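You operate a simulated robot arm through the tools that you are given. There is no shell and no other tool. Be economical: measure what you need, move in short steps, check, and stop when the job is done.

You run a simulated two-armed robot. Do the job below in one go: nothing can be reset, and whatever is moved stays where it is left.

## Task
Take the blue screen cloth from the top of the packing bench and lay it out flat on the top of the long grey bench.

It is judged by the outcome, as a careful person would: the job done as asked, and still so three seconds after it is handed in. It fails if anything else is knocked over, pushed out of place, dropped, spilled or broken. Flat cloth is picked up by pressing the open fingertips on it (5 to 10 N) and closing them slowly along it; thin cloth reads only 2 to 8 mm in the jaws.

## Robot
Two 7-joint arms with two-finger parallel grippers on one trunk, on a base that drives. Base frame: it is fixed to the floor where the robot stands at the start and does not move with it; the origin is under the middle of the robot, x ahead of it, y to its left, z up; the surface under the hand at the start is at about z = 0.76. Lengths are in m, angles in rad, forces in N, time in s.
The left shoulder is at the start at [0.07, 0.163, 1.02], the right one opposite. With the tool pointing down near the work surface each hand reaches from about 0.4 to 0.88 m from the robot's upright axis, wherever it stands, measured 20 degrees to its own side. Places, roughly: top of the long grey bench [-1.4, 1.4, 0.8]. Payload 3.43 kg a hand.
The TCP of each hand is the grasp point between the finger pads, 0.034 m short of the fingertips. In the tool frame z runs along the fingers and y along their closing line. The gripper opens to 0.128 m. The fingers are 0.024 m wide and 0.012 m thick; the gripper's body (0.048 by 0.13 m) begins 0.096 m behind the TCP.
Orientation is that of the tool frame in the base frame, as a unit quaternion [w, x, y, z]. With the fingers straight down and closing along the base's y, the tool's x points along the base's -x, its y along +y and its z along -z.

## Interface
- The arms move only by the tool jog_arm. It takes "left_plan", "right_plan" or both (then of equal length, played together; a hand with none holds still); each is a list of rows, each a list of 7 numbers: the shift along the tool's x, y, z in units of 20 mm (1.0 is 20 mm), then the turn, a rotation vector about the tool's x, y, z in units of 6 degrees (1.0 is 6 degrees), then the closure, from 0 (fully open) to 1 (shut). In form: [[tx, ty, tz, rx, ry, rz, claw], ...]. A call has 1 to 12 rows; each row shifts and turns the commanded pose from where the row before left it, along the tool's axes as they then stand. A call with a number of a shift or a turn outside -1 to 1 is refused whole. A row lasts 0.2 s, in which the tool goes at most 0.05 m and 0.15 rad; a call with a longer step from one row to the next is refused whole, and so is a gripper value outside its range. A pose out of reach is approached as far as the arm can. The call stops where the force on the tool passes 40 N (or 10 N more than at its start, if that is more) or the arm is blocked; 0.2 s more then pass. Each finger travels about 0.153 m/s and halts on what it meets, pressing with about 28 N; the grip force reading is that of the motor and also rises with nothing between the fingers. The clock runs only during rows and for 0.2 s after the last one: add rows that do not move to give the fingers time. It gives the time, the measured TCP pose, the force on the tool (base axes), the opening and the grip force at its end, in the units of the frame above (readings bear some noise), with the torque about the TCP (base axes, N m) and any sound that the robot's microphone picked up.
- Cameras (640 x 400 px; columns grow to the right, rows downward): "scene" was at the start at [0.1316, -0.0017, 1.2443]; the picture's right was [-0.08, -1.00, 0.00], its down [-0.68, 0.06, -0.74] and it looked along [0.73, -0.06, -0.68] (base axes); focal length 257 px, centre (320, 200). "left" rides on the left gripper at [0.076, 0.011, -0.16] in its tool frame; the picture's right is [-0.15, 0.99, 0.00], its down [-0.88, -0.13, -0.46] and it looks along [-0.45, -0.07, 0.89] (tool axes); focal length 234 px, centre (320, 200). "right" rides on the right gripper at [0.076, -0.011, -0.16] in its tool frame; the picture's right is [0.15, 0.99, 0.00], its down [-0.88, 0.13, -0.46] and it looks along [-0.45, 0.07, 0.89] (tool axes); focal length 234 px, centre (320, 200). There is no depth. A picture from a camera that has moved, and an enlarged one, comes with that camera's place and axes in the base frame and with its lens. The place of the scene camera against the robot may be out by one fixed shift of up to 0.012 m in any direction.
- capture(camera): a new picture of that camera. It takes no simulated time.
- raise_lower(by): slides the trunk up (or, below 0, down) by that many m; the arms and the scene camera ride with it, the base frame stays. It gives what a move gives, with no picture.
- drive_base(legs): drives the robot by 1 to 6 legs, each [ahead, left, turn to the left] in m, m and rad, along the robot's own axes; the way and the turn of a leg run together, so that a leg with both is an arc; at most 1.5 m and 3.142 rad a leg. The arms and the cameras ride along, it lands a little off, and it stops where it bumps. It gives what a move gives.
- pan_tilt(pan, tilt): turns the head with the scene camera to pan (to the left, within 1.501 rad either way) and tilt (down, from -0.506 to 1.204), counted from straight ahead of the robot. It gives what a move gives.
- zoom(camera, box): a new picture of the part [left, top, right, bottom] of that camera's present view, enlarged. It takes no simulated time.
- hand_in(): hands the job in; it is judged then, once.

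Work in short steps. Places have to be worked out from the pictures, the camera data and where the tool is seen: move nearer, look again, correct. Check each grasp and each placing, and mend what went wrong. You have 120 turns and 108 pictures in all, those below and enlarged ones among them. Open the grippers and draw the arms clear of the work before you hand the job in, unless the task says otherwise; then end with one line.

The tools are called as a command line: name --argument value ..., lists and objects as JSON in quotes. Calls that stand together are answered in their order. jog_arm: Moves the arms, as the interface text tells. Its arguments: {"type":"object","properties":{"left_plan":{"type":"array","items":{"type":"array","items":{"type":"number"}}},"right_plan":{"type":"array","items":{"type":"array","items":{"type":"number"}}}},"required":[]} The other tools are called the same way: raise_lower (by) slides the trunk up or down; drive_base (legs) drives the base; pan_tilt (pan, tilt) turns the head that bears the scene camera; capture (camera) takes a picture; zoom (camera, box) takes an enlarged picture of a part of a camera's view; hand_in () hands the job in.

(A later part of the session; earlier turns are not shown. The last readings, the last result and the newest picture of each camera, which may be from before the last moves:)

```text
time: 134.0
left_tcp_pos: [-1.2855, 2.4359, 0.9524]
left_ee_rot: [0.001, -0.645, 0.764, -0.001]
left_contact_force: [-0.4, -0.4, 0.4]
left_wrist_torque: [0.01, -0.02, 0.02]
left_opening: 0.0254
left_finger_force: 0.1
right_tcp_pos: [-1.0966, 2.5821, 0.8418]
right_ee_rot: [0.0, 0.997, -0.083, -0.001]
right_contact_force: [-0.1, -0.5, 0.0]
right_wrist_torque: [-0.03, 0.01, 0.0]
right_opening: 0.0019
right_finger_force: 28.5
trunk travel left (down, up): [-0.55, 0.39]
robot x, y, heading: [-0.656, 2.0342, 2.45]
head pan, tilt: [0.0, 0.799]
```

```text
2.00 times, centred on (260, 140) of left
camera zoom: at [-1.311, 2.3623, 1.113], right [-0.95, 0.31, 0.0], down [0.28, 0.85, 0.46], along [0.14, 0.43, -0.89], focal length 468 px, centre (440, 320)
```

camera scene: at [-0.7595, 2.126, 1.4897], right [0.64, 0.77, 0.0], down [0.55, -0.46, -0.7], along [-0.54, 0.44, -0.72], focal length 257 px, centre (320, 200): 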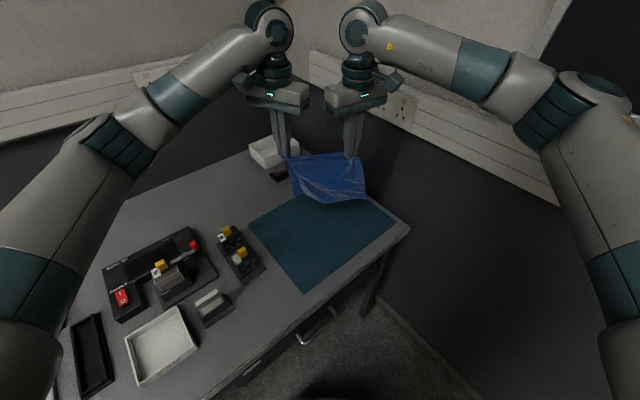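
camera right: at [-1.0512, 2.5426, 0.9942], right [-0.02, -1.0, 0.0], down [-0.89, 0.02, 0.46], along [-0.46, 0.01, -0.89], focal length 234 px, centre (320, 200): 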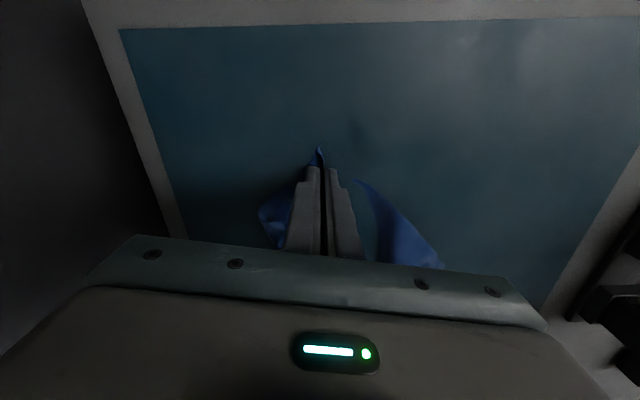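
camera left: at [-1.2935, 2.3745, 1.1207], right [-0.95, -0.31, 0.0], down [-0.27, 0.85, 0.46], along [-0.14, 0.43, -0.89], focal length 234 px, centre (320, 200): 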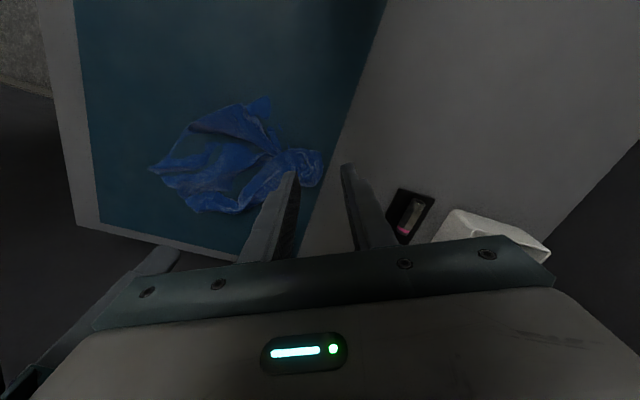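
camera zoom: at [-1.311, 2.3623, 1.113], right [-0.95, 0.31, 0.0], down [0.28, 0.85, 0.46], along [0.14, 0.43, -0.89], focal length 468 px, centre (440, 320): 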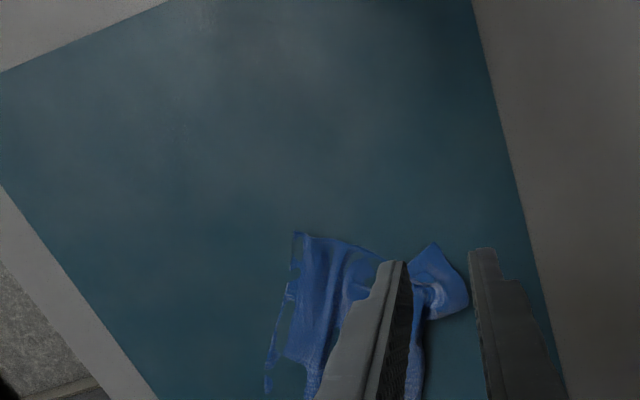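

The near-left corner is now at (−1.189, 2.419), and the near edge is straight at nearly full length, with ample room between the hands. I bring the left over it for the pinch.

jog_arm --left_plan '[[-0.34, -0.82, 0, 0, 0, 0, 0.78], [-0.34, -0.82, 0, 0, 0, 0, 0.78], [-0.34, -0.82, 0, 0, 0, 0, 0.78], [-0.34, -0.82, 0, 0, 0, 0, 0.78], [-0.34, -0.82, 0, 0, 0, 0, 0.78], [0, 0, 1, 0, 0, 0, 0.78], [0, 0, 1, 0, 0, 0, 0.78], [0, 0, 1, 0, 0, 0, 0.78], [0, 0, 1, 0, 0, 0, 0.78], [0, 0, 0.9, 0, 0, 0, 0.78], [0, 0, 0, 0, 0, 0, 0.78]]'

zoom --camera "left" --box '[200, 80, 440, 230]'

```text
time: 136.4
left_tcp_pos: [-1.2004, 2.4568, 0.8538]
left_ee_rot: [0.0, -0.645, 0.764, 0.0]
left_contact_force: [-0.1, -0.1, 0.2]
left_wrist_torque: [0.01, 0.0, 0.0]
left_opening: 0.0282
left_finger_force: 0.1
right_tcp_pos: [-1.0958, 2.583, 0.842]
right_ee_rot: [0.0, 0.996, -0.085, 0.001]
right_contact_force: [-0.5, -0.5, -0.1]
right_wrist_torque: [0.01, 0.0, 0.04]
right_opening: 0.002
right_finger_force: 28.1
trunk travel left (down, up): [-0.55, 0.39]
robot x, y, heading: [-0.6558, 2.0385, 2.451]
head pan, tilt: [0.0, 0.799]
```

```text
2.67 times, centred on (320, 155) of left
camera zoom: at [-1.225, 2.3826, 1.0132], right [-0.95, 0.31, 0.0], down [0.28, 0.85, 0.46], along [0.14, 0.43, -0.89], focal length 624 px, centre (320, 320)
```

zoom: 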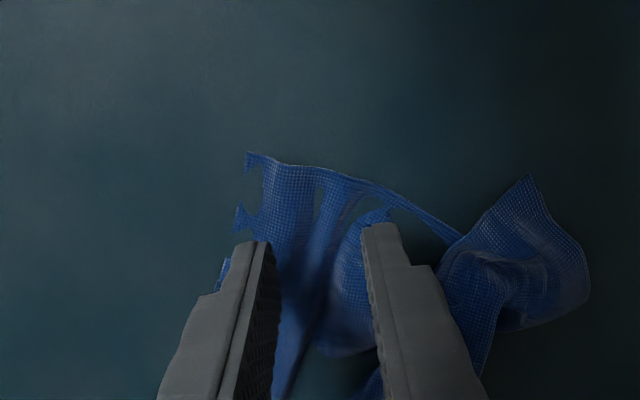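

I shift 1.2 cm toward the corner, press and close.

jog_arm --left_plan '[[0.63, -0.58, 0, 0, 0, 0, 0.78], [0, 0, 0.5, 0, 0, 0, 0.78], [0, 0, 0.3, 0, 0, 0, 0.78], [0, 0, 0.15, 0, 0, 0, 0.78], [0, 0, 0.06, 0, 0, 0, 0.8], [0, 0, 0, 0, 0, 0, 0.82], [0, 0, 0, 0, 0, 0, 0.85], [0, 0, 0, 0, 0, 0, 0.88], [0, 0, 0, 0, 0, 0, 0.91], [0, 0, 0, 0, 0, 0, 0.94], [0, 0, 0, 0, 0, 0, 0.97], [0, 0, 0, 0, 0, 0, 1]]'

zoom --camera "left" --box '[200, 80, 440, 230]'

```text
time: 139.0
left_tcp_pos: [-1.1879, 2.4416, 0.8362]
left_ee_rot: [0.0, -0.645, 0.764, 0.0]
left_contact_force: [-0.4, -0.5, 12.2]
left_wrist_torque: [-0.03, -0.01, 0.0]
left_opening: 0.0021
left_finger_force: 28.4
right_tcp_pos: [-1.0955, 2.5816, 0.8422]
right_ee_rot: [0.0, 0.996, -0.084, 0.0]
right_contact_force: [1.0, 0.8, 1.0]
right_wrist_torque: [0.0, -0.01, 0.0]
right_opening: 0.0019
right_finger_force: 27.8
trunk travel left (down, up): [-0.55, 0.39]
robot x, y, heading: [-0.6571, 2.0343, 2.445]
head pan, tilt: [0.0, 0.799]
```

```text
2.67 times, centred on (320, 155) of left
camera zoom: at [-1.2135, 2.3669, 0.9951], right [-0.95, 0.31, 0.0], down [0.28, 0.85, 0.46], along [0.14, 0.43, -0.89], focal length 624 px, centre (320, 320)
```

zoom: 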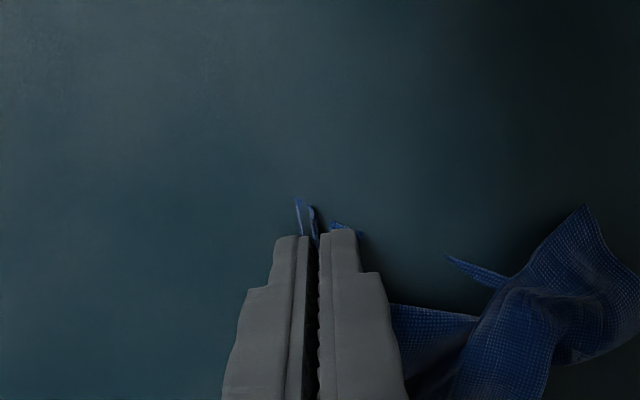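

Held (2.1 mm). I lift both hands 6 cm, raise the trunk and look at how it hangs.

jog_arm --left_plan '[[0, 0, -0.3, 0, 0, 0, 1], [0, 0, -0.5, 0, 0, 0, 1], [0, 0, -0.7, 0, 0, 0, 1], [0, 0, -0.7, 0, 0, 0, 1], [0, 0, -0.7, 0, 0, 0, 1], [0, 0, 0, 0, 0, 0, 1]]' --right_plan '[[0, 0, -0.3, 0, 0, 0, 1], [0, 0, -0.5, 0, 0, 0, 1], [0, 0, -0.7, 0, 0, 0, 1], [0, 0, -0.7, 0, 0, 0, 1], [0, 0, -0.7, 0, 0, 0, 1], [0, 0, 0, 0, 0, 0, 1]]'

raise_lower --by 0.2

zoom --camera "scene" --box '[200, 90, 440, 240]'

```text
time: 140.4
left_tcp_pos: [-1.1903, 2.443, 0.8916]
left_ee_rot: [0.0, -0.645, 0.764, -0.001]
left_contact_force: [0.1, 0.3, 0.2]
left_wrist_torque: [0.02, -0.01, -0.01]
left_opening: 0.002
left_finger_force: 28.3
right_tcp_pos: [-1.0962, 2.5853, 0.8988]
right_ee_rot: [0.0, 0.996, -0.084, 0.0]
right_contact_force: [0.1, 0.1, -0.2]
right_wrist_torque: [0.01, 0.02, -0.02]
right_opening: 0.0018
right_finger_force: 28.1
trunk travel left (down, up): [-0.55, 0.39]
robot x, y, heading: [-0.6581, 2.0387, 2.45]
head pan, tilt: [0.0, 0.799]
```

```text
time: 142.6
left_tcp_pos: [-1.1899, 2.443, 1.0925]
left_ee_rot: [0.0, -0.645, 0.764, -0.001]
left_contact_force: [-0.3, 0.0, -0.5]
left_wrist_torque: [0.02, 0.02, 0.03]
left_opening: 0.0019
left_finger_force: 27.8
right_tcp_pos: [-1.0963, 2.5846, 1.0991]
right_ee_rot: [0.001, 0.996, -0.084, 0.0]
right_contact_force: [-0.5, -0.1, -0.4]
right_wrist_torque: [0.01, 0.0, 0.0]
right_opening: 0.002
right_finger_force: 28.2
trunk travel left (down, up): [-0.75, 0.19]
robot x, y, heading: [-0.6547, 2.0382, 2.457]
head pan, tilt: [0.0, 0.799]
```

```text
2.67 times, centred on (320, 165) of scene
camera zoom: at [-0.7595, 2.1261, 1.4896], right [0.64, 0.77, 0.0], down [0.55, -0.46, -0.7], along [-0.54, 0.44, -0.72], focal length 686 px, centre (320, 293)
```

zoom: 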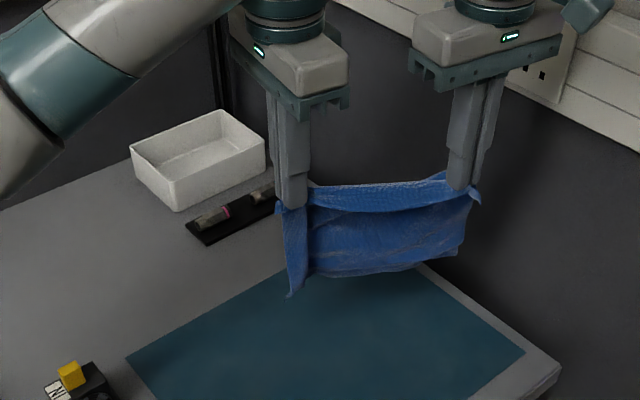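

It hangs open from the edge nearest me, with the main sheet on the far side and only a narrow side strip turned forward at the left. This time I'll lay it with the bottom edge touching far out and the hands drawing back towards me. First the arms go up, out and 5 cm left, then the trunk comes down.

jog_arm --left_plan '[[0, 0.3, -0.84, 0, 0, 0, 1], [0, 0.68, -0.84, 0, 0, 0, 1], [0, 0.68, -0.84, 0, 0, 0, 1], [0, 0.68, -0.84, 0, 0, 0, 1], [0, 0.68, -0.84, 0, 0, 0, 1], [0, 0.68, -0.84, 0, 0, 0, 1], [0, 0.68, -0.84, 0, 0, 0, 1], [0, 0.68, -0.84, 0, 0, 0, 1], [0, 0, 0, 0, 0, 0, 1]]' --right_plan '[[-0.25, 0.02, -0.84, 0, 0, 0, 1], [-0.58, 0.05, -0.84, 0, 0, 0, 1], [-0.58, 0.05, -0.84, 0, 0, 0, 1], [-0.58, 0.05, -0.84, 0, 0, 0, 1], [-0.58, 0.05, -0.84, 0, 0, 0, 1], [-0.58, 0.05, -0.84, 0, 0, 0, 1], [-0.58, 0.05, -0.84, 0, 0, 0, 1], [-0.58, 0.05, -0.84, 0, 0, 0, 1], [0, 0, 0, 0, 0, 0, 1]]'

capture --camera "scene"

```text
time: 144.6
left_tcp_pos: [-1.2892, 2.46, 1.2283]
left_ee_rot: [0.0, -0.645, 0.764, 0.0]
left_contact_force: [-0.8, 0.5, 0.9]
left_wrist_torque: [0.01, -0.01, -0.02]
left_opening: 0.0018
left_finger_force: 27.8
right_tcp_pos: [-1.1836, 2.5935, 1.2346]
right_ee_rot: [0.001, 0.996, -0.084, 0.0]
right_contact_force: [-1.0, 0.0, -0.8]
right_wrist_torque: [-0.01, 0.0, 0.01]
right_opening: 0.0016
right_finger_force: 28.1
trunk travel left (down, up): [-0.75, 0.19]
robot x, y, heading: [-0.6585, 2.0366, 2.447]
head pan, tilt: [0.0, 0.799]
```

```text
23 pictures are left
camera scene: at [-0.7592, 2.1265, 1.4897], right [0.64, 0.77, 0.0], down [0.55, -0.46, -0.7], along [-0.54, 0.44, -0.72], focal length 257 px, centre (320, 200)
```

scene: 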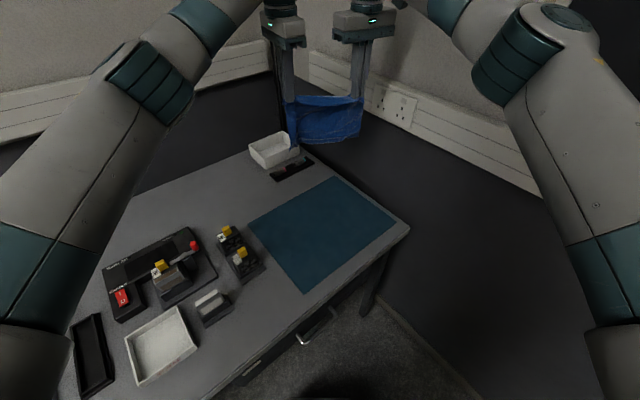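

Both arms are in reach and the cloth hangs free. I spread the hands a few millimetres to tighten the top edge, lower the trunk and check the clearance.

jog_arm --left_plan '[[0.15, 0.09, 0, 0, 0, 0, 1], [0, 0, 0, 0, 0, 0, 1]]' --right_plan '[[0.08, -0.14, -0.0, 0, 0, 0, 1], [0, 0, 0, 0, 0, 0, 1]]'

raise_lower --by -0.2

zoom --camera "scene" --box '[220, 40, 420, 165]'

```text
time: 145.2
left_tcp_pos: [-1.292, 2.4569, 1.2266]
left_ee_rot: [0.001, -0.645, 0.765, 0.0]
left_contact_force: [4.0, 4.3, -0.9]
left_wrist_torque: [0.09, -0.08, -0.06]
left_opening: 0.0018
left_finger_force: 28.0
right_tcp_pos: [-1.1815, 2.5937, 1.2339]
right_ee_rot: [0.001, 0.996, -0.084, 0.0]
right_contact_force: [-3.9, -3.5, -0.2]
right_wrist_torque: [-0.12, 0.15, 0.01]
right_opening: 0.002
right_finger_force: 27.4
trunk travel left (down, up): [-0.75, 0.19]
robot x, y, heading: [-0.658, 2.0363, 2.454]
head pan, tilt: [0.0, 0.799]
```

```text
time: 147.3
left_tcp_pos: [-1.2912, 2.4557, 1.0267]
left_ee_rot: [0.0, -0.644, 0.765, 0.0]
left_contact_force: [4.0, 4.7, 0.4]
left_wrist_torque: [0.13, -0.08, -0.07]
left_opening: 0.0016
left_finger_force: 28.7
right_tcp_pos: [-1.1804, 2.5943, 1.0343]
right_ee_rot: [0.0, 0.997, -0.083, 0.0]
right_contact_force: [-3.9, -5.0, 0.3]
right_wrist_torque: [-0.17, 0.14, -0.05]
right_opening: 0.0018
right_finger_force: 28.3
trunk travel left (down, up): [-0.55, 0.39]
robot x, y, heading: [-0.6535, 2.037, 2.45]
head pan, tilt: [0.0, 0.799]
```

```text
3.20 times, centred on (320, 102) of scene
camera zoom: at [-0.7592, 2.1258, 1.2898], right [0.64, 0.77, 0.0], down [0.55, -0.46, -0.7], along [-0.54, 0.44, -0.72], focal length 823 px, centre (320, 512)
```

zoom: 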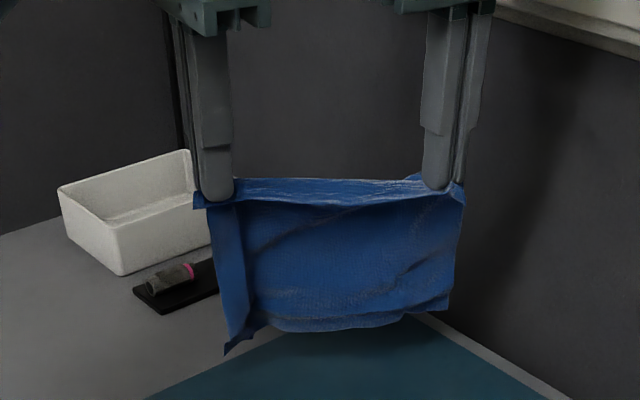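

The cloth hangs as a taut sheet. I sweep the hands back and down so the bottom edge lands first and the sheet lays out towards me.

jog_arm --left_plan '[[0, 0, 1, 0, 0, 0, 1], [0.25, -0.433, 0.3, 0, 0, 0, 1], [0.5, -0.866, 0.2, 0, 0, 0, 1], [0.5, -0.866, 0.3, 0, 0, 0, 1], [0.5, -0.866, 0.5, 0, 0, 0, 1], [0.5, -0.866, 0.6, 0, 0, 0, 1], [0.5, -0.866, 0.75, 0, 0, 0, 1], [0.45, -0.78, 0.9, 0, 0, 0, 1], [0.375, -0.65, 1, 0, 0, 0, 1], [0.3, -0.52, 1, 0, 0, 0, 1], [0.2, -0.346, 1, 0, 0, 0, 1], [0, 0, 0, 0, 0, 0, 1]]' --right_plan '[[0, 0, 1, 0, 0, 0, 1], [0.433, 0.25, 0.3, 0, 0, 0, 1], [0.866, 0.5, 0.2, 0, 0, 0, 1], [0.866, 0.5, 0.3, 0, 0, 0, 1], [0.866, 0.5, 0.5, 0, 0, 0, 1], [0.866, 0.5, 0.6, 0, 0, 0, 1], [0.866, 0.5, 0.75, 0, 0, 0, 1], [0.78, 0.45, 0.9, 0, 0, 0, 1], [0.65, 0.375, 1, 0, 0, 0, 1], [0.52, 0.3, 1, 0, 0, 0, 1], [0.346, 0.2, 1, 0, 0, 0, 1], [0, 0, 0, 0, 0, 0, 1]]'

zoom --camera "scene" --box '[220, 100, 420, 225]'

```text
time: 149.9
left_tcp_pos: [-1.1666, 2.3527, 0.8744]
left_ee_rot: [0.001, -0.646, 0.764, 0.0]
left_contact_force: [3.3, 3.6, -0.2]
left_wrist_torque: [0.1, -0.08, -0.08]
left_opening: 0.0021
left_finger_force: 28.2
right_tcp_pos: [-1.056, 2.4905, 0.8825]
right_ee_rot: [0.0, 0.996, -0.084, 0.001]
right_contact_force: [-4.7, -4.8, -0.7]
right_wrist_torque: [-0.14, 0.08, 0.02]
right_opening: 0.0019
right_finger_force: 28.0
trunk travel left (down, up): [-0.55, 0.39]
robot x, y, heading: [-0.6523, 2.0345, 2.446]
head pan, tilt: [0.0, 0.799]
```

```text
3.20 times, centred on (320, 162) of scene
camera zoom: at [-0.7591, 2.1257, 1.2898], right [0.64, 0.77, 0.0], down [0.55, -0.46, -0.7], along [-0.54, 0.44, -0.72], focal length 823 px, centre (320, 320)
```

zoom: 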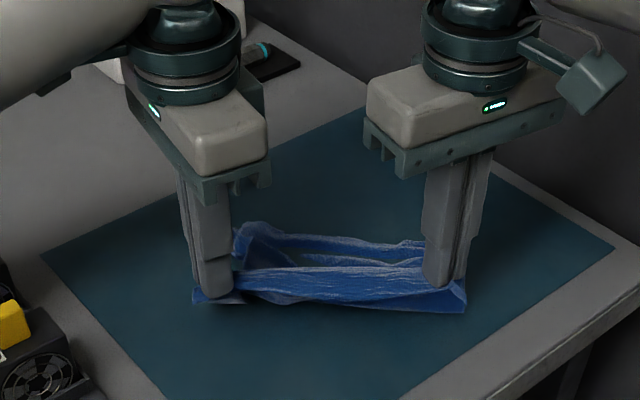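

The sheet has landed, with a ridge towards the far side. I lower the rest and keep pulling back 3.5 cm along the bench to draw it taut.

jog_arm --left_plan '[[0.1, -0.17, 0.7, 0, 0, 0, 1], [0.1, -0.17, 0.6, 0, 0, 0, 1], [0.15, -0.26, 0.3, 0, 0, 0, 1], [0.25, -0.433, 0, 0, 0, 0, 1], [0.25, -0.433, 0, 0, 0, 0, 1], [0, 0, 0, 0, 0, 0, 1]]' --right_plan '[[0.17, 0.1, 0.8, 0, 0, 0, 1], [0.17, 0.1, 0.7, 0, 0, 0, 1], [0.26, 0.15, 0.4, 0, 0, 0, 1], [0.433, 0.25, 0, 0, 0, 0, 1], [0.433, 0.25, 0, 0, 0, 0, 1], [0, 0, 0, 0, 0, 0, 1]]'

zoom --camera "scene" --box '[220, 100, 420, 225]'

```text
time: 151.3
left_tcp_pos: [-1.1375, 2.3324, 0.8456]
left_ee_rot: [-0.003, -0.645, 0.765, 0.001]
left_contact_force: [4.1, 4.9, -0.8]
left_wrist_torque: [0.12, -0.14, -0.06]
left_opening: 0.0021
left_finger_force: 28.0
right_tcp_pos: [-1.0264, 2.4737, 0.8469]
right_ee_rot: [0.002, 0.996, -0.084, -0.003]
right_contact_force: [-4.2, -4.5, 0.9]
right_wrist_torque: [-0.2, 0.15, -0.03]
right_opening: 0.0022
right_finger_force: 27.7
trunk travel left (down, up): [-0.55, 0.39]
robot x, y, heading: [-0.6572, 2.0401, 2.447]
head pan, tilt: [0.0, 0.799]
```

```text
3.20 times, centred on (320, 162) of scene
camera zoom: at [-0.7532, 2.1287, 1.2903], right [0.64, 0.77, 0.0], down [0.55, -0.46, -0.7], along [-0.54, 0.44, -0.72], focal length 823 px, centre (320, 320)
```

zoom: 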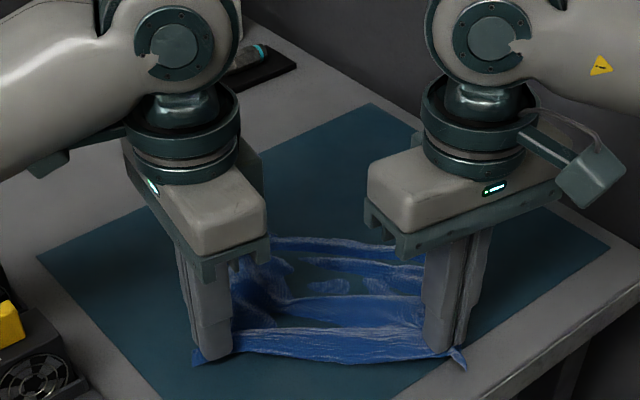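

Now it's stretched out nearly to full depth. I set the tips down, open and lift both hands well clear to look.

jog_arm --left_plan '[[0.1, -0.17, 0.3, 0, 0, 0, 1], [0, 0, 0.1, 0, 0, 0, 1], [0, 0, 0, 0, 0, 0, 0.92], [0, 0, 0, 0, 0, 0, 0.8], [0, 0, -0.2, 0, 0, 0, 0.8], [0, 0, -1, 0, 0, 0, 0.8], [0, 0, -1, 0, 0, 0, 0.8], [0, 0, -1, 0, 0, 0, 0.8], [0, 0, -1, 0, 0, 0, 0.8], [0, 0, -1, 0, 0, 0, 0.8], [1, 0.5, -1, 0, 0, 0, 0.8], [1, 0.5, -1, 0, 0, 0, 0.8]]' --right_plan '[[0.17, 0.1, 0.4, 0, 0, 0, 1], [0, 0, 0.1, 0, 0, 0, 1], [0, 0, 0, 0, 0, 0, 0.92], [0, 0, 0, 0, 0, 0, 0.8], [0, 0, -0.2, 0, 0, 0, 0.8], [0, 0, -1, 0, 0, 0, 0.8], [0, 0, -1, 0, 0, 0, 0.8], [0, 0, -1, 0, 0, 0, 0.8], [0, 0, -1, 0, 0, 0, 0.8], [0, 0, -1, 0, 0, 0, 0.8], [0.4, -1, -1, 0, 0, 0, 0.8], [0.4, -1, -1, 0, 0, 0, 0.8]]'

zoom --camera "scene" --box '[220, 100, 420, 225]'

```text
time: 153.9
left_tcp_pos: [-1.1643, 2.2903, 0.979]
left_ee_rot: [0.001, -0.646, 0.764, 0.0]
left_contact_force: [-0.6, -0.6, -0.3]
left_wrist_torque: [0.03, 0.03, 0.02]
left_opening: 0.0256
left_finger_force: 0.0
right_tcp_pos: [-1.0031, 2.5022, 0.9801]
right_ee_rot: [-0.001, 0.997, -0.084, 0.0]
right_contact_force: [-0.1, -0.1, 0.1]
right_wrist_torque: [0.0, 0.01, 0.01]
right_opening: 0.0255
right_finger_force: 0.1
trunk travel left (down, up): [-0.55, 0.39]
robot x, y, heading: [-0.6554, 2.0358, 2.45]
head pan, tilt: [0.0, 0.799]
```

```text
3.20 times, centred on (320, 162) of scene
camera zoom: at [-0.7584, 2.1253, 1.2898], right [0.64, 0.77, 0.0], down [0.55, -0.46, -0.7], along [-0.54, 0.45, -0.72], focal length 823 px, centre (320, 320)
```

zoom: 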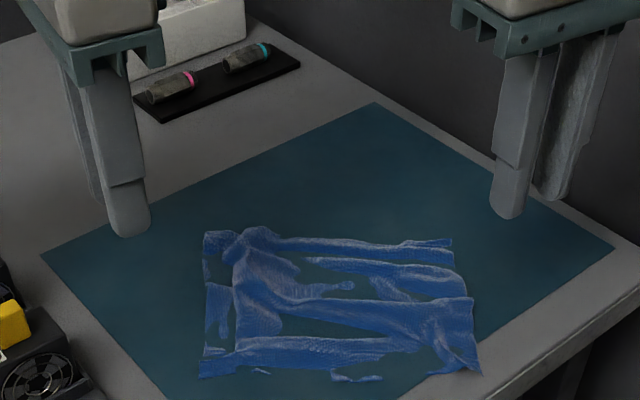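

It is now laid out as a full rectangle (about 0.22 × 0.165 m) with some wrinkles across it. I'll smooth it by pressing the closed left fingertips at mid-depth and opening them along the depth; the right hand moves aside first.

jog_arm --left_plan '[[-0.87, 0.27, 0, 0, 0, 0, 1], [-0.87, 0.27, 0, 0, 0, 0, 1], [-0.87, 0.27, 0, 0, 0, 0, 1], [-0.87, 0.27, 0, 0, 0, 0, 1], [-0.87, 0.27, 0, 0, 0, 0, 1], [-0.87, 0.27, 0, 0, 0, 0, 1], [0, 0, 0.9, 0, 0, 1, 1], [0, 0, 0.9, 0, 0, 1, 1], [0, 0, 0.9, 0, 0, 1, 1], [0, 0, 1, 0, 0, 0, 1], [0, 0, 1, 0, 0, 0, 1], [0, 0, 1, 0, 0, 0, 1]]' --right_plan '[[0.5, -0.87, -0.5, 0, 0, 0, 0.8], [0.5, -0.87, -0.5, 0, 0, 0, 0.8], [0.5, -0.87, -0.5, 0, 0, 0, 0.8], [0.5, -0.87, -0.5, 0, 0, 0, 0.8], [0, 0, 0, 0, 0, 0, 0.8], [0, 0, 0, 0, 0, 0, 0.8], [0, 0, 0, 0, 0, 0, 0.8], [0, 0, 0, 0, 0, 0, 0.8], [0, 0, 0, 0, 0, 0, 0.8], [0, 0, 0, 0, 0, 0, 0.8], [0, 0, 0, 0, 0, 0, 0.8], [0, 0, 0, 0, 0, 0, 0.8]]'

```text
time: 156.6
left_tcp_pos: [-1.1791, 2.4021, 0.8636]
left_ee_rot: [0.0, -0.517, 0.856, 0.0]
left_contact_force: [-0.3, 0.5, -0.4]
left_wrist_torque: [-0.02, -0.01, 0.01]
left_opening: 0.0001
left_finger_force: 28.1
right_tcp_pos: [-0.9533, 2.5661, 1.0196]
right_ee_rot: [0.001, 0.997, -0.084, 0.0]
right_contact_force: [-0.4, -0.2, 0.1]
right_wrist_torque: [-0.01, 0.01, 0.0]
right_opening: 0.0257
right_finger_force: 0.0
trunk travel left (down, up): [-0.55, 0.39]
robot x, y, heading: [-0.6588, 2.0391, 2.457]
head pan, tilt: [0.0, 0.799]
```

Aligned at mid-depth on the left third. Press and open slowly.

jog_arm --left_plan '[[0, 0, 0.8, 0, 0, 0, 1], [0, 0, 0.5, 0, 0, 0, 1], [0, 0, 0.15, 0, 0, 0, 1], [0, 0, 0.03, 0, 0, 0, 0.95], [0, 0, 0, 0, 0, 0, 0.85], [0, 0, 0, 0, 0, 0, 0.75], [0, 0, 0, 0, 0, 0, 0.65], [0, 0, 0, 0, 0, 0, 0.55], [0, 0, 0, 0, 0, 0, 0.45], [0, 0, 0, 0, 0, 0, 0.35], [0, 0, 0, 0, 0, 0, 0.25], [0, 0, 0, 0, 0, 0, 0.2]]'

jog_arm --left_plan '[[0, 0, -0.5, 0, 0, 0, 0.2], [0, 0, -1, 0, 0, 0, 0.3], [0, 0, -1, 0, 0, 0, 0.5], [-0.8, 0, -0.5, 0, 0, 0, 0.7], [-0.9, 0, 0, 0, 0, 0, 1], [-0.9, 0, 0, 0, 0, 0, 1], [-0.9, 0, 0, 0, 0, 0, 1]]'

zoom --camera "scene" --box '[220, 100, 420, 225]'

```text
time: 159.2
left_tcp_pos: [-1.178, 2.4017, 0.8357]
left_ee_rot: [-0.001, -0.517, 0.856, 0.0]
left_contact_force: [-0.5, -0.1, 0.5]
left_wrist_torque: [0.02, -0.01, -0.02]
left_opening: 0.1021
left_finger_force: 0.2
right_tcp_pos: [-0.953, 2.5648, 1.0201]
right_ee_rot: [0.0, 0.997, -0.083, 0.0]
right_contact_force: [0.0, -0.2, 0.3]
right_wrist_torque: [-0.01, 0.02, -0.02]
right_opening: 0.0256
right_finger_force: 0.1
trunk travel left (down, up): [-0.55, 0.39]
robot x, y, heading: [-0.6558, 2.0366, 2.453]
head pan, tilt: [0.0, 0.799]
```

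```text
time: 160.8
left_tcp_pos: [-1.1454, 2.4645, 0.8959]
left_ee_rot: [0.0, -0.518, 0.856, 0.0]
left_contact_force: [-0.4, 0.1, 0.4]
left_wrist_torque: [-0.03, 0.02, -0.01]
left_opening: 0.0001
left_finger_force: 28.1
right_tcp_pos: [-0.9532, 2.566, 1.0206]
right_ee_rot: [0.0, 0.996, -0.084, 0.0]
right_contact_force: [0.1, 0.1, 0.8]
right_wrist_torque: [-0.02, 0.04, -0.03]
right_opening: 0.0253
right_finger_force: 0.0
trunk travel left (down, up): [-0.55, 0.39]
robot x, y, heading: [-0.6521, 2.0367, 2.448]
head pan, tilt: [0.0, 0.799]
```

```text
3.20 times, centred on (320, 162) of scene
camera zoom: at [-0.7589, 2.1265, 1.2897], right [0.64, 0.77, 0.0], down [0.55, -0.46, -0.7], along [-0.54, 0.44, -0.72], focal length 823 px, centre (320, 320)
```

zoom: 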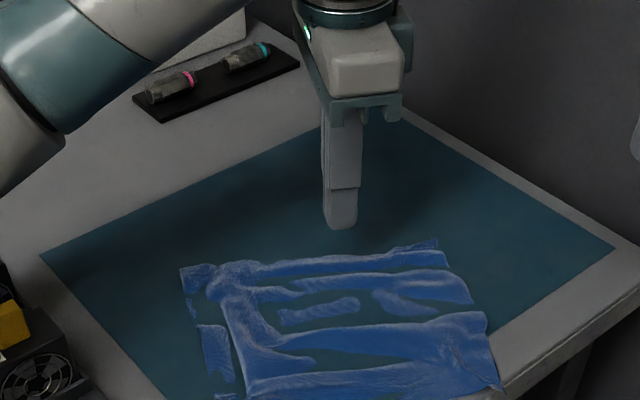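

That slid the cloth towards me without stretching it much, and its near-right corner is now close to the bench edge. I'll press the closed left fingertips near the far edge and drag the whole cloth 6 cm forward.

jog_arm --left_plan '[[0.5, 0.44, 0, 0, 0, 0, 1], [0.5, 0.44, 0.6, 0, 0, 0, 1], [0, 0, 1, 0, 0, 0, 1], [0, 0, 1, 0, 0, 0, 1], [0, 0, 0.5, 0, 0, 0, 1], [0, 0, 0.07, 0, 0, 0, 1], [-0.1, 0.49, 0, 0, 0, 0, 1], [-0.1, 0.49, 0, 0, 0, 0, 1], [-0.1, 0.49, 0, 0, 0, 0, 1], [-0.1, 0.49, 0, 0, 0, 0, 1], [-0.1, 0.49, 0, 0, 0, 0, 1], [-0.1, 0.49, 0, 0, 0, 0, 1]]'

capture --camera "right"

```text
time: 163.3
left_tcp_pos: [-1.2172, 2.4913, 0.8343]
left_ee_rot: [0.0, -0.517, 0.856, 0.001]
left_contact_force: [3.9, -2.6, 19.0]
left_wrist_torque: [-0.01, -0.06, -0.01]
left_opening: 0.0
left_finger_force: 27.9
right_tcp_pos: [-0.951, 2.565, 1.0218]
right_ee_rot: [-0.001, 0.996, -0.084, -0.001]
right_contact_force: [-0.4, 0.5, 0.1]
right_wrist_torque: [-0.03, -0.02, 0.01]
right_opening: 0.0257
right_finger_force: 0.0
trunk travel left (down, up): [-0.55, 0.39]
robot x, y, heading: [-0.6597, 2.0381, 2.452]
head pan, tilt: [0.0, 0.799]
```

```text
17 pictures are left
camera right: at [-0.8745, 2.5623, 1.1806], right [-0.02, -1.0, 0.0], down [-0.89, 0.02, 0.46], along [-0.46, 0.01, -0.89], focal length 234 px, centre (320, 200)
```

right: 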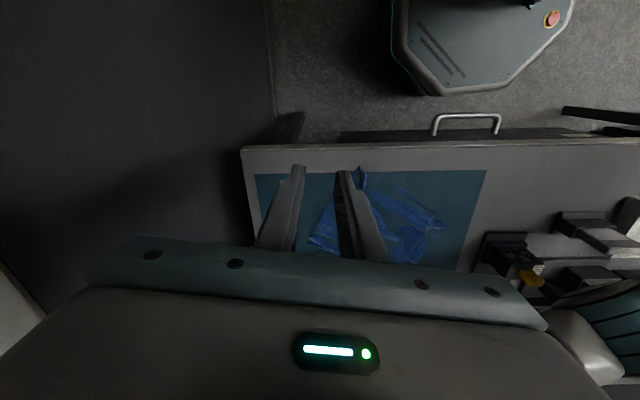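

The cloth followed: its near-right corner is now at x≈−1.01. Keeping the left pressed as an anchor, I bring the right fingertips, closed, over the near edge.

jog_arm --right_plan '[[-0.66, 1, 0, 0, 0, 0, 1], [-0.66, 1, 0, 0, 0, 0, 1], [-0.66, 1, 0, 0, 0, 0, 1], [-0.66, 1, 0, 0, 0, 0, 1], [-0.66, 1, 0, 0, 0, 0, 1], [-0.66, 1, 0.5, 0, 0, 0, 1], [-0.66, 1, 1, 0, 0, 0, 1], [-0.66, 1, 1, 0, 0, 0, 1], [0, 0, 1, 0, 0, 0, 1], [0, 0, 1, 0, 0, 0, 1], [0, 0, 1, 0, 0, 0, 1], [0, 0, 1, 0, 0, 0, 1]]'

zoom --camera "scene" --box '[220, 100, 420, 225]'

```text
time: 165.9
left_tcp_pos: [-1.2174, 2.4914, 0.8362]
left_ee_rot: [0.001, -0.516, 0.856, 0.001]
left_contact_force: [2.8, -1.1, 20.3]
left_wrist_torque: [0.02, -0.03, 0.0]
left_opening: 0.0
left_finger_force: 27.7
right_tcp_pos: [-1.0827, 2.4247, 0.8896]
right_ee_rot: [0.0, 0.997, -0.083, -0.001]
right_contact_force: [-1.3, 0.4, -0.6]
right_wrist_torque: [0.0, -0.01, -0.02]
right_opening: 0.0
right_finger_force: 28.1
trunk travel left (down, up): [-0.55, 0.39]
robot x, y, heading: [-0.6573, 2.0344, 2.452]
head pan, tilt: [0.0, 0.799]
```

```text
3.20 times, centred on (320, 162) of scene
camera zoom: at [-0.7571, 2.1243, 1.2901], right [0.64, 0.77, 0.0], down [0.55, -0.46, -0.7], along [-0.54, 0.45, -0.72], focal length 823 px, centre (320, 320)
```

zoom: 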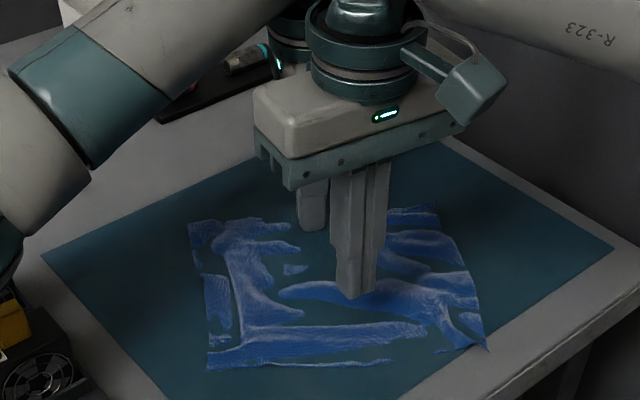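

Excellent: it's now close to full size (about 0.19 × 0.23 m). One more gentle pull: the right presses 2 cm inside the near edge and draws back 1.2 cm against the left anchor.

jog_arm --right_plan '[[-0.6, -0.35, 0.5, 0, 0, 0, 1], [0, 0, 1, 0, 0, 0, 1], [0, 0, 0.8, 0, 0, 0, 1], [0, 0, 0.3, 0, 0, 0, 1], [0, 0, 0.2, 0, 0, 0, 1], [0, 0, 0.03, 0, 0, 0, 1], [0.13, 0.075, 0, 0, 0, 0, 1], [0.13, 0.075, 0, 0, 0, 0, 1], [0.13, 0.075, 0, 0, 0, 0, 1], [0.13, 0.075, 0, 0, 0, 0, 1], [0, 0, 0, 0, 0, 0, 1]]'

```text
time: 168.3
left_tcp_pos: [-1.2159, 2.4911, 0.8357]
left_ee_rot: [0.0, -0.518, 0.856, 0.001]
left_contact_force: [2.4, 0.0, 14.1]
left_wrist_torque: [0.05, 0.01, -0.03]
left_opening: 0.0004
left_finger_force: 28.1
right_tcp_pos: [-1.0847, 2.4262, 0.8339]
right_ee_rot: [-0.001, 0.996, -0.084, -0.002]
right_contact_force: [-6.3, 4.4, 23.4]
right_wrist_torque: [0.14, 0.15, 0.0]
right_opening: 0.0
right_finger_force: 28.1
trunk travel left (down, up): [-0.55, 0.39]
robot x, y, heading: [-0.6584, 2.0366, 2.453]
head pan, tilt: [0.0, 0.799]
```

Now I lift both hands straight up, the right first, and draw them apart for a clear look.

jog_arm --right_plan '[[0, 0, -0.5, 0, 0, 0, 1], [0, 0, -1, 0, 0, 0, 1], [0, 0, -1, 0, 0, 0, 1], [0, 0, -1, 0, 0, 0, 1], [0, 0, -1, 0, 0, 0, 1], [0, 0, -1, 0, 0, 0, 1], [0.3, -1, -1, 0, 0, 0, 1], [0.3, -1, -1, 0, 0, 0, 1], [0.3, -1, -1, 0, 0, 0, 1], [0.3, -1, -1, 0, 0, 0, 1], [0.3, -1, 0, 0, 0, 0, 1], [0.3, -1, 0, 0, 0, 0, 1]]' --left_plan '[[0, 0, 0, 0, 0, 0, 1], [0, 0, -0.5, 0, 0, 0, 1], [0, 0, -1, 0, 0, 0, 1], [0, 0, -1, 0, 0, 0, 1], [0, 0, -1, 0, 0, 0, 1], [0, 0, -1, 0, 0, -1, 1], [0, 0, -1, 0, 0, -1, 1], [0.5, 0, -1, 0, 0, -1, 1], [1, 0, -1, 0, 0, 0, 1], [1, 0, 0, 0, 0, 0, 1], [1, 0, 0, 0, 0, 0, 1], [1, 0, 0, 0, 0, 0, 1]]'

zoom --camera "scene" --box '[220, 100, 420, 225]'

capture --camera "right"

```text
time: 170.9
left_tcp_pos: [-1.2352, 2.4002, 0.983]
left_ee_rot: [0.001, -0.646, 0.764, 0.0]
left_contact_force: [0.1, -1.0, -0.1]
left_wrist_torque: [-0.01, -0.07, 0.03]
left_opening: 0.0
left_finger_force: 28.1
right_tcp_pos: [-1.0297, 2.5397, 1.0209]
right_ee_rot: [0.0, 0.996, -0.084, 0.0]
right_contact_force: [0.2, -0.1, -0.9]
right_wrist_torque: [0.03, 0.03, 0.0]
right_opening: 0.0001
right_finger_force: 27.6
trunk travel left (down, up): [-0.55, 0.39]
robot x, y, heading: [-0.6557, 2.0393, 2.451]
head pan, tilt: [0.0, 0.799]
```

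```text
3.20 times, centred on (320, 162) of scene
camera zoom: at [-0.7591, 2.1256, 1.2898], right [0.64, 0.77, 0.0], down [0.55, -0.46, -0.7], along [-0.54, 0.44, -0.72], focal length 823 px, centre (320, 320)
```

zoom: 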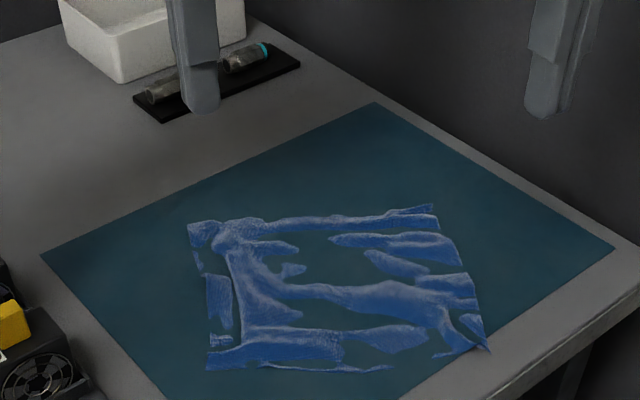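

```text
14 pictures are left
camera right: at [-0.9537, 2.5378, 1.1806], right [-0.02, -1.0, 0.0], down [-0.89, 0.02, 0.46], along [-0.46, 0.01, -0.89], focal length 234 px, centre (320, 200)
```

right: 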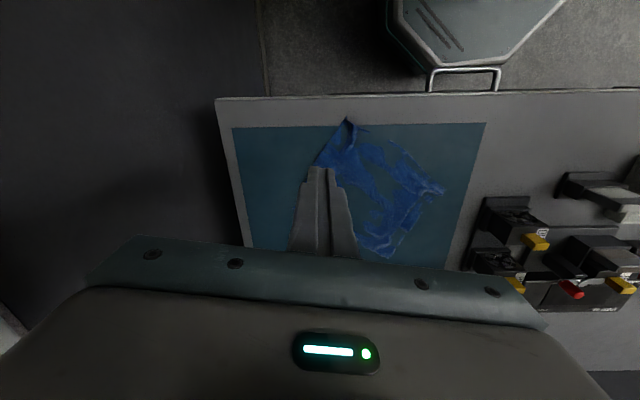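

It lies out as a flat rectangle with low ripples. One more smoothing pull along the diagonal: left fingertips on the far-left corner, right on the near-right corner, pulling gently apart.

jog_arm --left_plan '[[-0.32, 0.71, 0, 0, 0, 0, 1], [-0.32, 0.71, 0, 0, 0, 0, 1], [-0.32, 0.71, 0, 0, 0, 0, 1], [0, 0, 0.79, 0, 0, 0, 1], [0, 0, 0.79, 0, 0, 0, 1], [0, 0, 0.79, 0, 0, 0, 1], [0, 0, 0.79, 0, 0, 0, 1], [0, 0, 0.79, 0, 0, 0, 1], [0, 0, 0.79, 0, 0, 0, 1], [0, 0, 0.79, 0, 0, 0, 1], [0, 0, 0.79, 0, 0, 0, 1], [0, 0, 0.79, 0, 0, 0, 1]]' --right_plan '[[0.03, 0.83, 0, 0, 0, 0, 1], [0.03, 0.83, 0, 0, 0, 0, 1], [0.03, 0.83, 0.9, 0, 0, 0, 1], [0, 0, 0.9, 0, 0, 0, 1], [0, 0, 0.9, 0, 0, 0, 1], [0, 0, 0.9, 0, 0, 0, 1], [0, 0, 0.9, 0, 0, 0, 1], [0, 0, 0.9, 0, 0, 0, 1], [0, 0, 0.9, 0, 0, 0, 1], [0, 0, 0.9, 0, 0, 0, 1], [0, 0, 0.9, 0, 0, 0, 1], [0, 0, 0.9, 0, 0, 0, 1]]'

zoom --camera "scene" --box '[220, 100, 420, 225]'

```text
time: 173.6
left_tcp_pos: [-1.2727, 2.428, 0.8406]
left_ee_rot: [0.0, -0.645, 0.764, 0.0]
left_contact_force: [-0.8, 0.5, -0.3]
left_wrist_torque: [-0.01, -0.01, 0.01]
left_opening: 0.0
left_finger_force: 27.6
right_tcp_pos: [-1.0356, 2.4899, 0.8421]
right_ee_rot: [-0.001, 0.996, -0.084, 0.0]
right_contact_force: [-0.4, -0.2, 0.2]
right_wrist_torque: [0.0, -0.01, -0.02]
right_opening: 0.0001
right_finger_force: 28.4
trunk travel left (down, up): [-0.55, 0.39]
robot x, y, heading: [-0.6546, 2.0358, 2.454]
head pan, tilt: [0.0, 0.799]
```

```text
3.20 times, centred on (320, 162) of scene
camera zoom: at [-0.7596, 2.1263, 1.2897], right [0.64, 0.77, 0.0], down [0.55, -0.46, -0.7], along [-0.54, 0.44, -0.72], focal length 823 px, centre (320, 320)
```

zoom: 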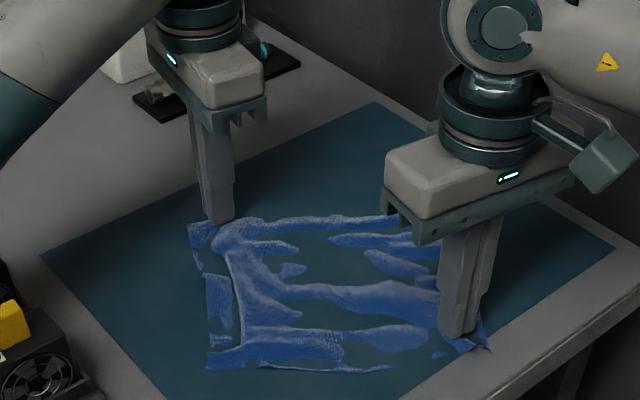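

Both fingertips are over their corners. I press lightly and pull apart about 1.2 cm, then lift.

jog_arm --left_plan '[[0, 0, 0.25, 0, 0, 0, 1], [0, 0, 0.15, 0, 0, 0, 1], [0, 0, 0, 0, 0, 0, 1], [0.07, 0.13, 0, 0, 0, 0, 1], [0.07, 0.13, 0, 0, 0, 0, 1], [0.07, 0.13, 0, 0, 0, 0, 1], [0.07, 0.13, 0, 0, 0, 0, 1], [0, 0, 0, 0, 0, 0, 1]]' --right_plan '[[0, 0, 0.3, 0, 0, 0, 1], [0, 0, 0.15, 0, 0, 0, 1], [0, 0, 0, 0, 0, 0, 1], [0.13, -0.07, 0, 0, 0, 0, 1], [0.13, -0.07, 0, 0, 0, 0, 1], [0.13, -0.07, 0, 0, 0, 0, 1], [0.13, -0.07, 0, 0, 0, 0, 1], [0, 0, 0, 0, 0, 0, 1]]'

jog_arm --left_plan '[[0, 0, -0.5, 0, 0, 0, 1], [0, 0, -1, 0, 0, 0, 1], [0, 0, -1, 0, 0, 0, 1], [0, 0, -1, 0, 0, 0, 1], [0, 0, -1, 0, 0, 0, 1], [0, 0, -1, 0, 0, 0, 1], [0, 0, -1, 0, 0, 0, 1]]' --right_plan '[[0, 0, -0.5, 0, 0, 0, 1], [0, 0, -1, 0, 0, 0, 1], [0, 0, -1, 0, 0, 0, 1], [0, 0, -1, 0, 0, 0, 1], [0, 0, -1, 0, 0, 0, 1], [0, 0, -1, 0, 0, 0, 1], [0.3, -1, -1, 0, 0, 0, 1]]'

zoom --camera "scene" --box '[220, 100, 420, 225]'

```text
time: 175.3
left_tcp_pos: [-1.2817, 2.4253, 0.8355]
left_ee_rot: [0.0, -0.645, 0.764, 0.002]
left_contact_force: [4.4, 1.7, 22.5]
left_wrist_torque: [0.01, -0.28, 0.0]
left_opening: 0.0
left_finger_force: 28.0
right_tcp_pos: [-1.0232, 2.4932, 0.8355]
right_ee_rot: [0.0, 0.997, -0.084, -0.001]
right_contact_force: [-1.2, -0.7, 2.4]
right_wrist_torque: [-0.05, 0.04, -0.04]
right_opening: 0.0
right_finger_force: 27.9
trunk travel left (down, up): [-0.55, 0.39]
robot x, y, heading: [-0.6557, 2.0385, 2.448]
head pan, tilt: [0.0, 0.799]
```

```text
time: 176.9
left_tcp_pos: [-1.2823, 2.4249, 0.9637]
left_ee_rot: [0.0, -0.645, 0.764, 0.0]
left_contact_force: [0.9, -0.6, 0.6]
left_wrist_torque: [-0.05, -0.01, -0.02]
left_opening: 0.0
left_finger_force: 27.6
right_tcp_pos: [-1.0143, 2.5129, 0.964]
right_ee_rot: [0.0, 0.997, -0.084, 0.0]
right_contact_force: [0.0, 0.2, 0.0]
right_wrist_torque: [-0.01, 0.04, 0.01]
right_opening: 0.0
right_finger_force: 28.3
trunk travel left (down, up): [-0.55, 0.39]
robot x, y, heading: [-0.6581, 2.0399, 2.452]
head pan, tilt: [0.0, 0.799]
```

```text
3.20 times, centred on (320, 162) of scene
camera zoom: at [-0.7578, 2.1262, 1.2898], right [0.64, 0.77, 0.0], down [0.55, -0.46, -0.7], along [-0.54, 0.44, -0.72], focal length 823 px, centre (320, 320)
```

zoom: 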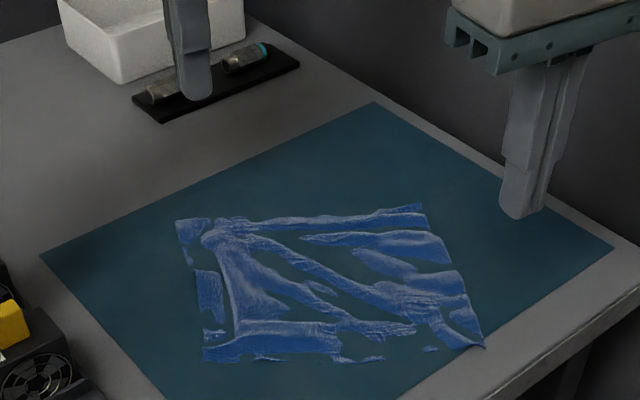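

The diagonal is taut now. I do the same along the other one: left on the near-left corner, right on the far-right corner.

jog_arm --left_plan '[[0.28, -0.78, 0, 0, 0, 0, 1], [0.28, -0.78, 0, 0, 0, 0, 1], [0.28, -0.78, 0, 0, 0, 0, 1], [0.28, -0.78, 0, 0, 0, 0, 1], [0.28, -0.78, 0, 0, 0, 0, 1], [0.28, -0.78, 0, 0, 0, 0, 1], [0.28, -0.78, 0, 0, 0, 0, 1], [0.28, -0.78, 0, 0, 0, 0, 1], [0.28, -0.78, 0, 0, 0, 0, 1], [0, 0, 1, 0, 0, 0, 1], [0, 0, 1, 0, 0, 0, 1], [0, 0, 1, 0, 0, 0, 1]]' --right_plan '[[-0.95, -0.16, 0, 0, 0, 0, 1], [-0.95, -0.16, 0, 0, 0, 0, 1], [-0.95, -0.16, 0, 0, 0, 0, 1], [-0.95, -0.16, 0, 0, 0, 0, 1], [-0.95, -0.16, 0, 0, 0, 0, 1], [-0.95, -0.16, 0, 0, 0, 0, 1], [-0.95, -0.16, 0, 0, 0, 0, 1], [-0.95, -0.16, 0, 0, 0, 0, 1], [-0.95, -0.16, 0, 0, 0, 0, 1], [0, 0, 1, 0, 0, 0, 1], [0, 0, 1, 0, 0, 0, 1], [0, 0, 1, 0, 0, 0, 1]]'

zoom --camera "scene" --box '[220, 100, 420, 225]'

```text
time: 179.6
left_tcp_pos: [-1.1552, 2.3516, 0.9003]
left_ee_rot: [0.001, -0.645, 0.764, -0.001]
left_contact_force: [0.0, 0.3, -0.4]
left_wrist_torque: [0.0, 0.03, 0.01]
left_opening: 0.0002
left_finger_force: 27.8
right_tcp_pos: [-1.1794, 2.5674, 0.9017]
right_ee_rot: [0.0, 0.996, -0.084, 0.001]
right_contact_force: [-0.5, 0.3, -0.4]
right_wrist_torque: [-0.02, -0.02, 0.0]
right_opening: 0.0002
right_finger_force: 27.8
trunk travel left (down, up): [-0.55, 0.39]
robot x, y, heading: [-0.6613, 2.0407, 2.449]
head pan, tilt: [0.0, 0.799]
```

```text
3.20 times, centred on (320, 162) of scene
camera zoom: at [-0.7601, 2.1264, 1.2897], right [0.64, 0.77, 0.0], down [0.55, -0.46, -0.7], along [-0.54, 0.44, -0.72], focal length 823 px, centre (320, 320)
```

zoom: 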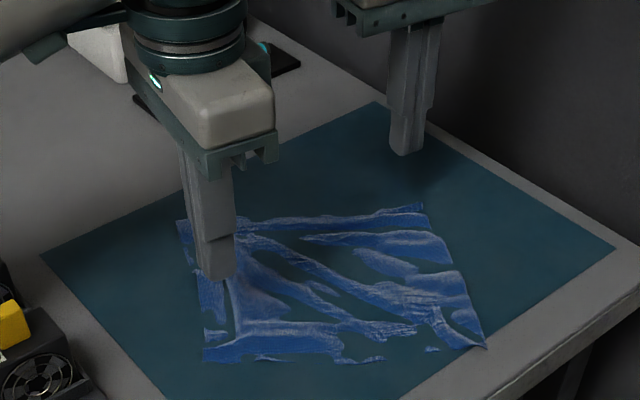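

Both positions look right. Down, press, pull apart 1.2 cm.

jog_arm --left_plan '[[0, 0, 1, 0, 0, 0, 1], [0, 0, 1, 0, 0, 0, 1], [0, 0, 0.9, 0, 0, 0, 1], [0, 0, 0.25, 0, 0, 0, 1], [0, 0, 0.15, 0, 0, 0, 1], [0, 0, 0, 0, 0, 0, 1], [0.15, -0.02, 0, 0, 0, 0, 1], [0.15, -0.02, 0, 0, 0, 0, 1], [0.15, -0.02, 0, 0, 0, 0, 1], [0.15, -0.02, 0, 0, 0, 0, 1], [0, 0, 0, 0, 0, 0, 1]]' --right_plan '[[0, 0, 1, 0, 0, 0, 1], [0, 0, 1, 0, 0, 0, 1], [0, 0, 0.95, 0, 0, 0, 1], [0, 0, 0.3, 0, 0, 0, 1], [0, 0, 0.2, 0, 0, 0, 1], [0, 0, 0, 0, 0, 0, 1], [-0.02, -0.15, 0, 0, 0, 0, 1], [-0.02, -0.15, 0, 0, 0, 0, 1], [-0.02, -0.15, 0, 0, 0, 0, 1], [-0.02, -0.15, 0, 0, 0, 0, 1], [0, 0, 0, 0, 0, 0, 1]]'

jog_arm --left_plan '[[0, 0, -0.5, 0, 0, 0, 1], [0, 0, -1, 0, 0, 0, 1], [0, 0, -1, 0, 0, 0, 1], [0, 0, -1, 0, 0, 0, 1], [0, 0, -1, 0, 0, 0, 1], [0, 0, -1, 0, 0, 0, 1], [0.5, 0.3, -1, 0, 0, 0, 0.6], [1, 0.5, -1, 0, 0, 0, 0.3], [1, 0.5, -1, 0, 0, 0, 0]]' --right_plan '[[0, 0, -0.5, 0, 0, 0, 1], [0, 0, -1, 0, 0, 0, 1], [0, 0, -1, 0, 0, 0, 1], [0, 0, -1, 0, 0, 0, 1], [0, 0, -1, 0, 0, 0, 1], [0, 0, -1, 0, 0, 0, 1], [0, 0, -1, 0, 0, 0, 0.6], [0.5, -0.3, -1, 0, 0, 0, 0.3], [0.5, -0.3, -1, 0, 0, 0, 0]]'

zoom --camera "scene" --box '[220, 100, 420, 225]'

```text
time: 181.9
left_tcp_pos: [-1.1508, 2.3424, 0.8412]
left_ee_rot: [-0.003, -0.645, 0.764, 0.003]
left_contact_force: [-1.0, -0.5, -0.7]
left_wrist_torque: [0.0, -0.01, -0.01]
left_opening: 0.0001
left_finger_force: 27.7
right_tcp_pos: [-1.1756, 2.5839, 0.8355]
right_ee_rot: [0.002, 0.996, -0.084, -0.003]
right_contact_force: [0.7, 2.1, 7.0]
right_wrist_torque: [0.02, -0.07, 0.0]
right_opening: 0.0
right_finger_force: 28.5
trunk travel left (down, up): [-0.55, 0.39]
robot x, y, heading: [-0.6576, 2.036, 2.452]
head pan, tilt: [0.0, 0.799]
```

```text
time: 183.9
left_tcp_pos: [-1.1865, 2.2931, 1.0086]
left_ee_rot: [-0.001, -0.644, 0.765, 0.0]
left_contact_force: [0.3, -0.5, -0.1]
left_wrist_torque: [-0.02, 0.0, 0.02]
left_opening: 0.1282
left_finger_force: 0.1
right_tcp_pos: [-1.1578, 2.5892, 1.0066]
right_ee_rot: [-0.001, 0.996, -0.084, 0.0]
right_contact_force: [-0.2, -0.2, 1.7]
right_wrist_torque: [0.05, 0.03, -0.02]
right_opening: 0.1278
right_finger_force: 0.0
trunk travel left (down, up): [-0.55, 0.39]
robot x, y, heading: [-0.6564, 2.0421, 2.453]
head pan, tilt: [0.0, 0.799]
```

```text
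3.20 times, centred on (320, 162) of scene
camera zoom: at [-0.7586, 2.1247, 1.2898], right [0.64, 0.77, 0.0], down [0.55, -0.46, -0.7], along [-0.54, 0.45, -0.72], focal length 823 px, centre (320, 320)
```

zoom: 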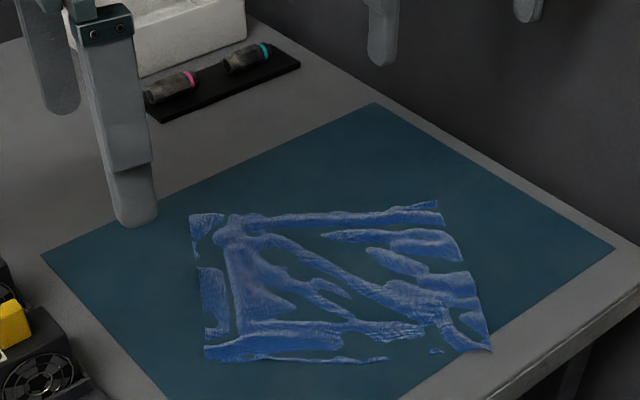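

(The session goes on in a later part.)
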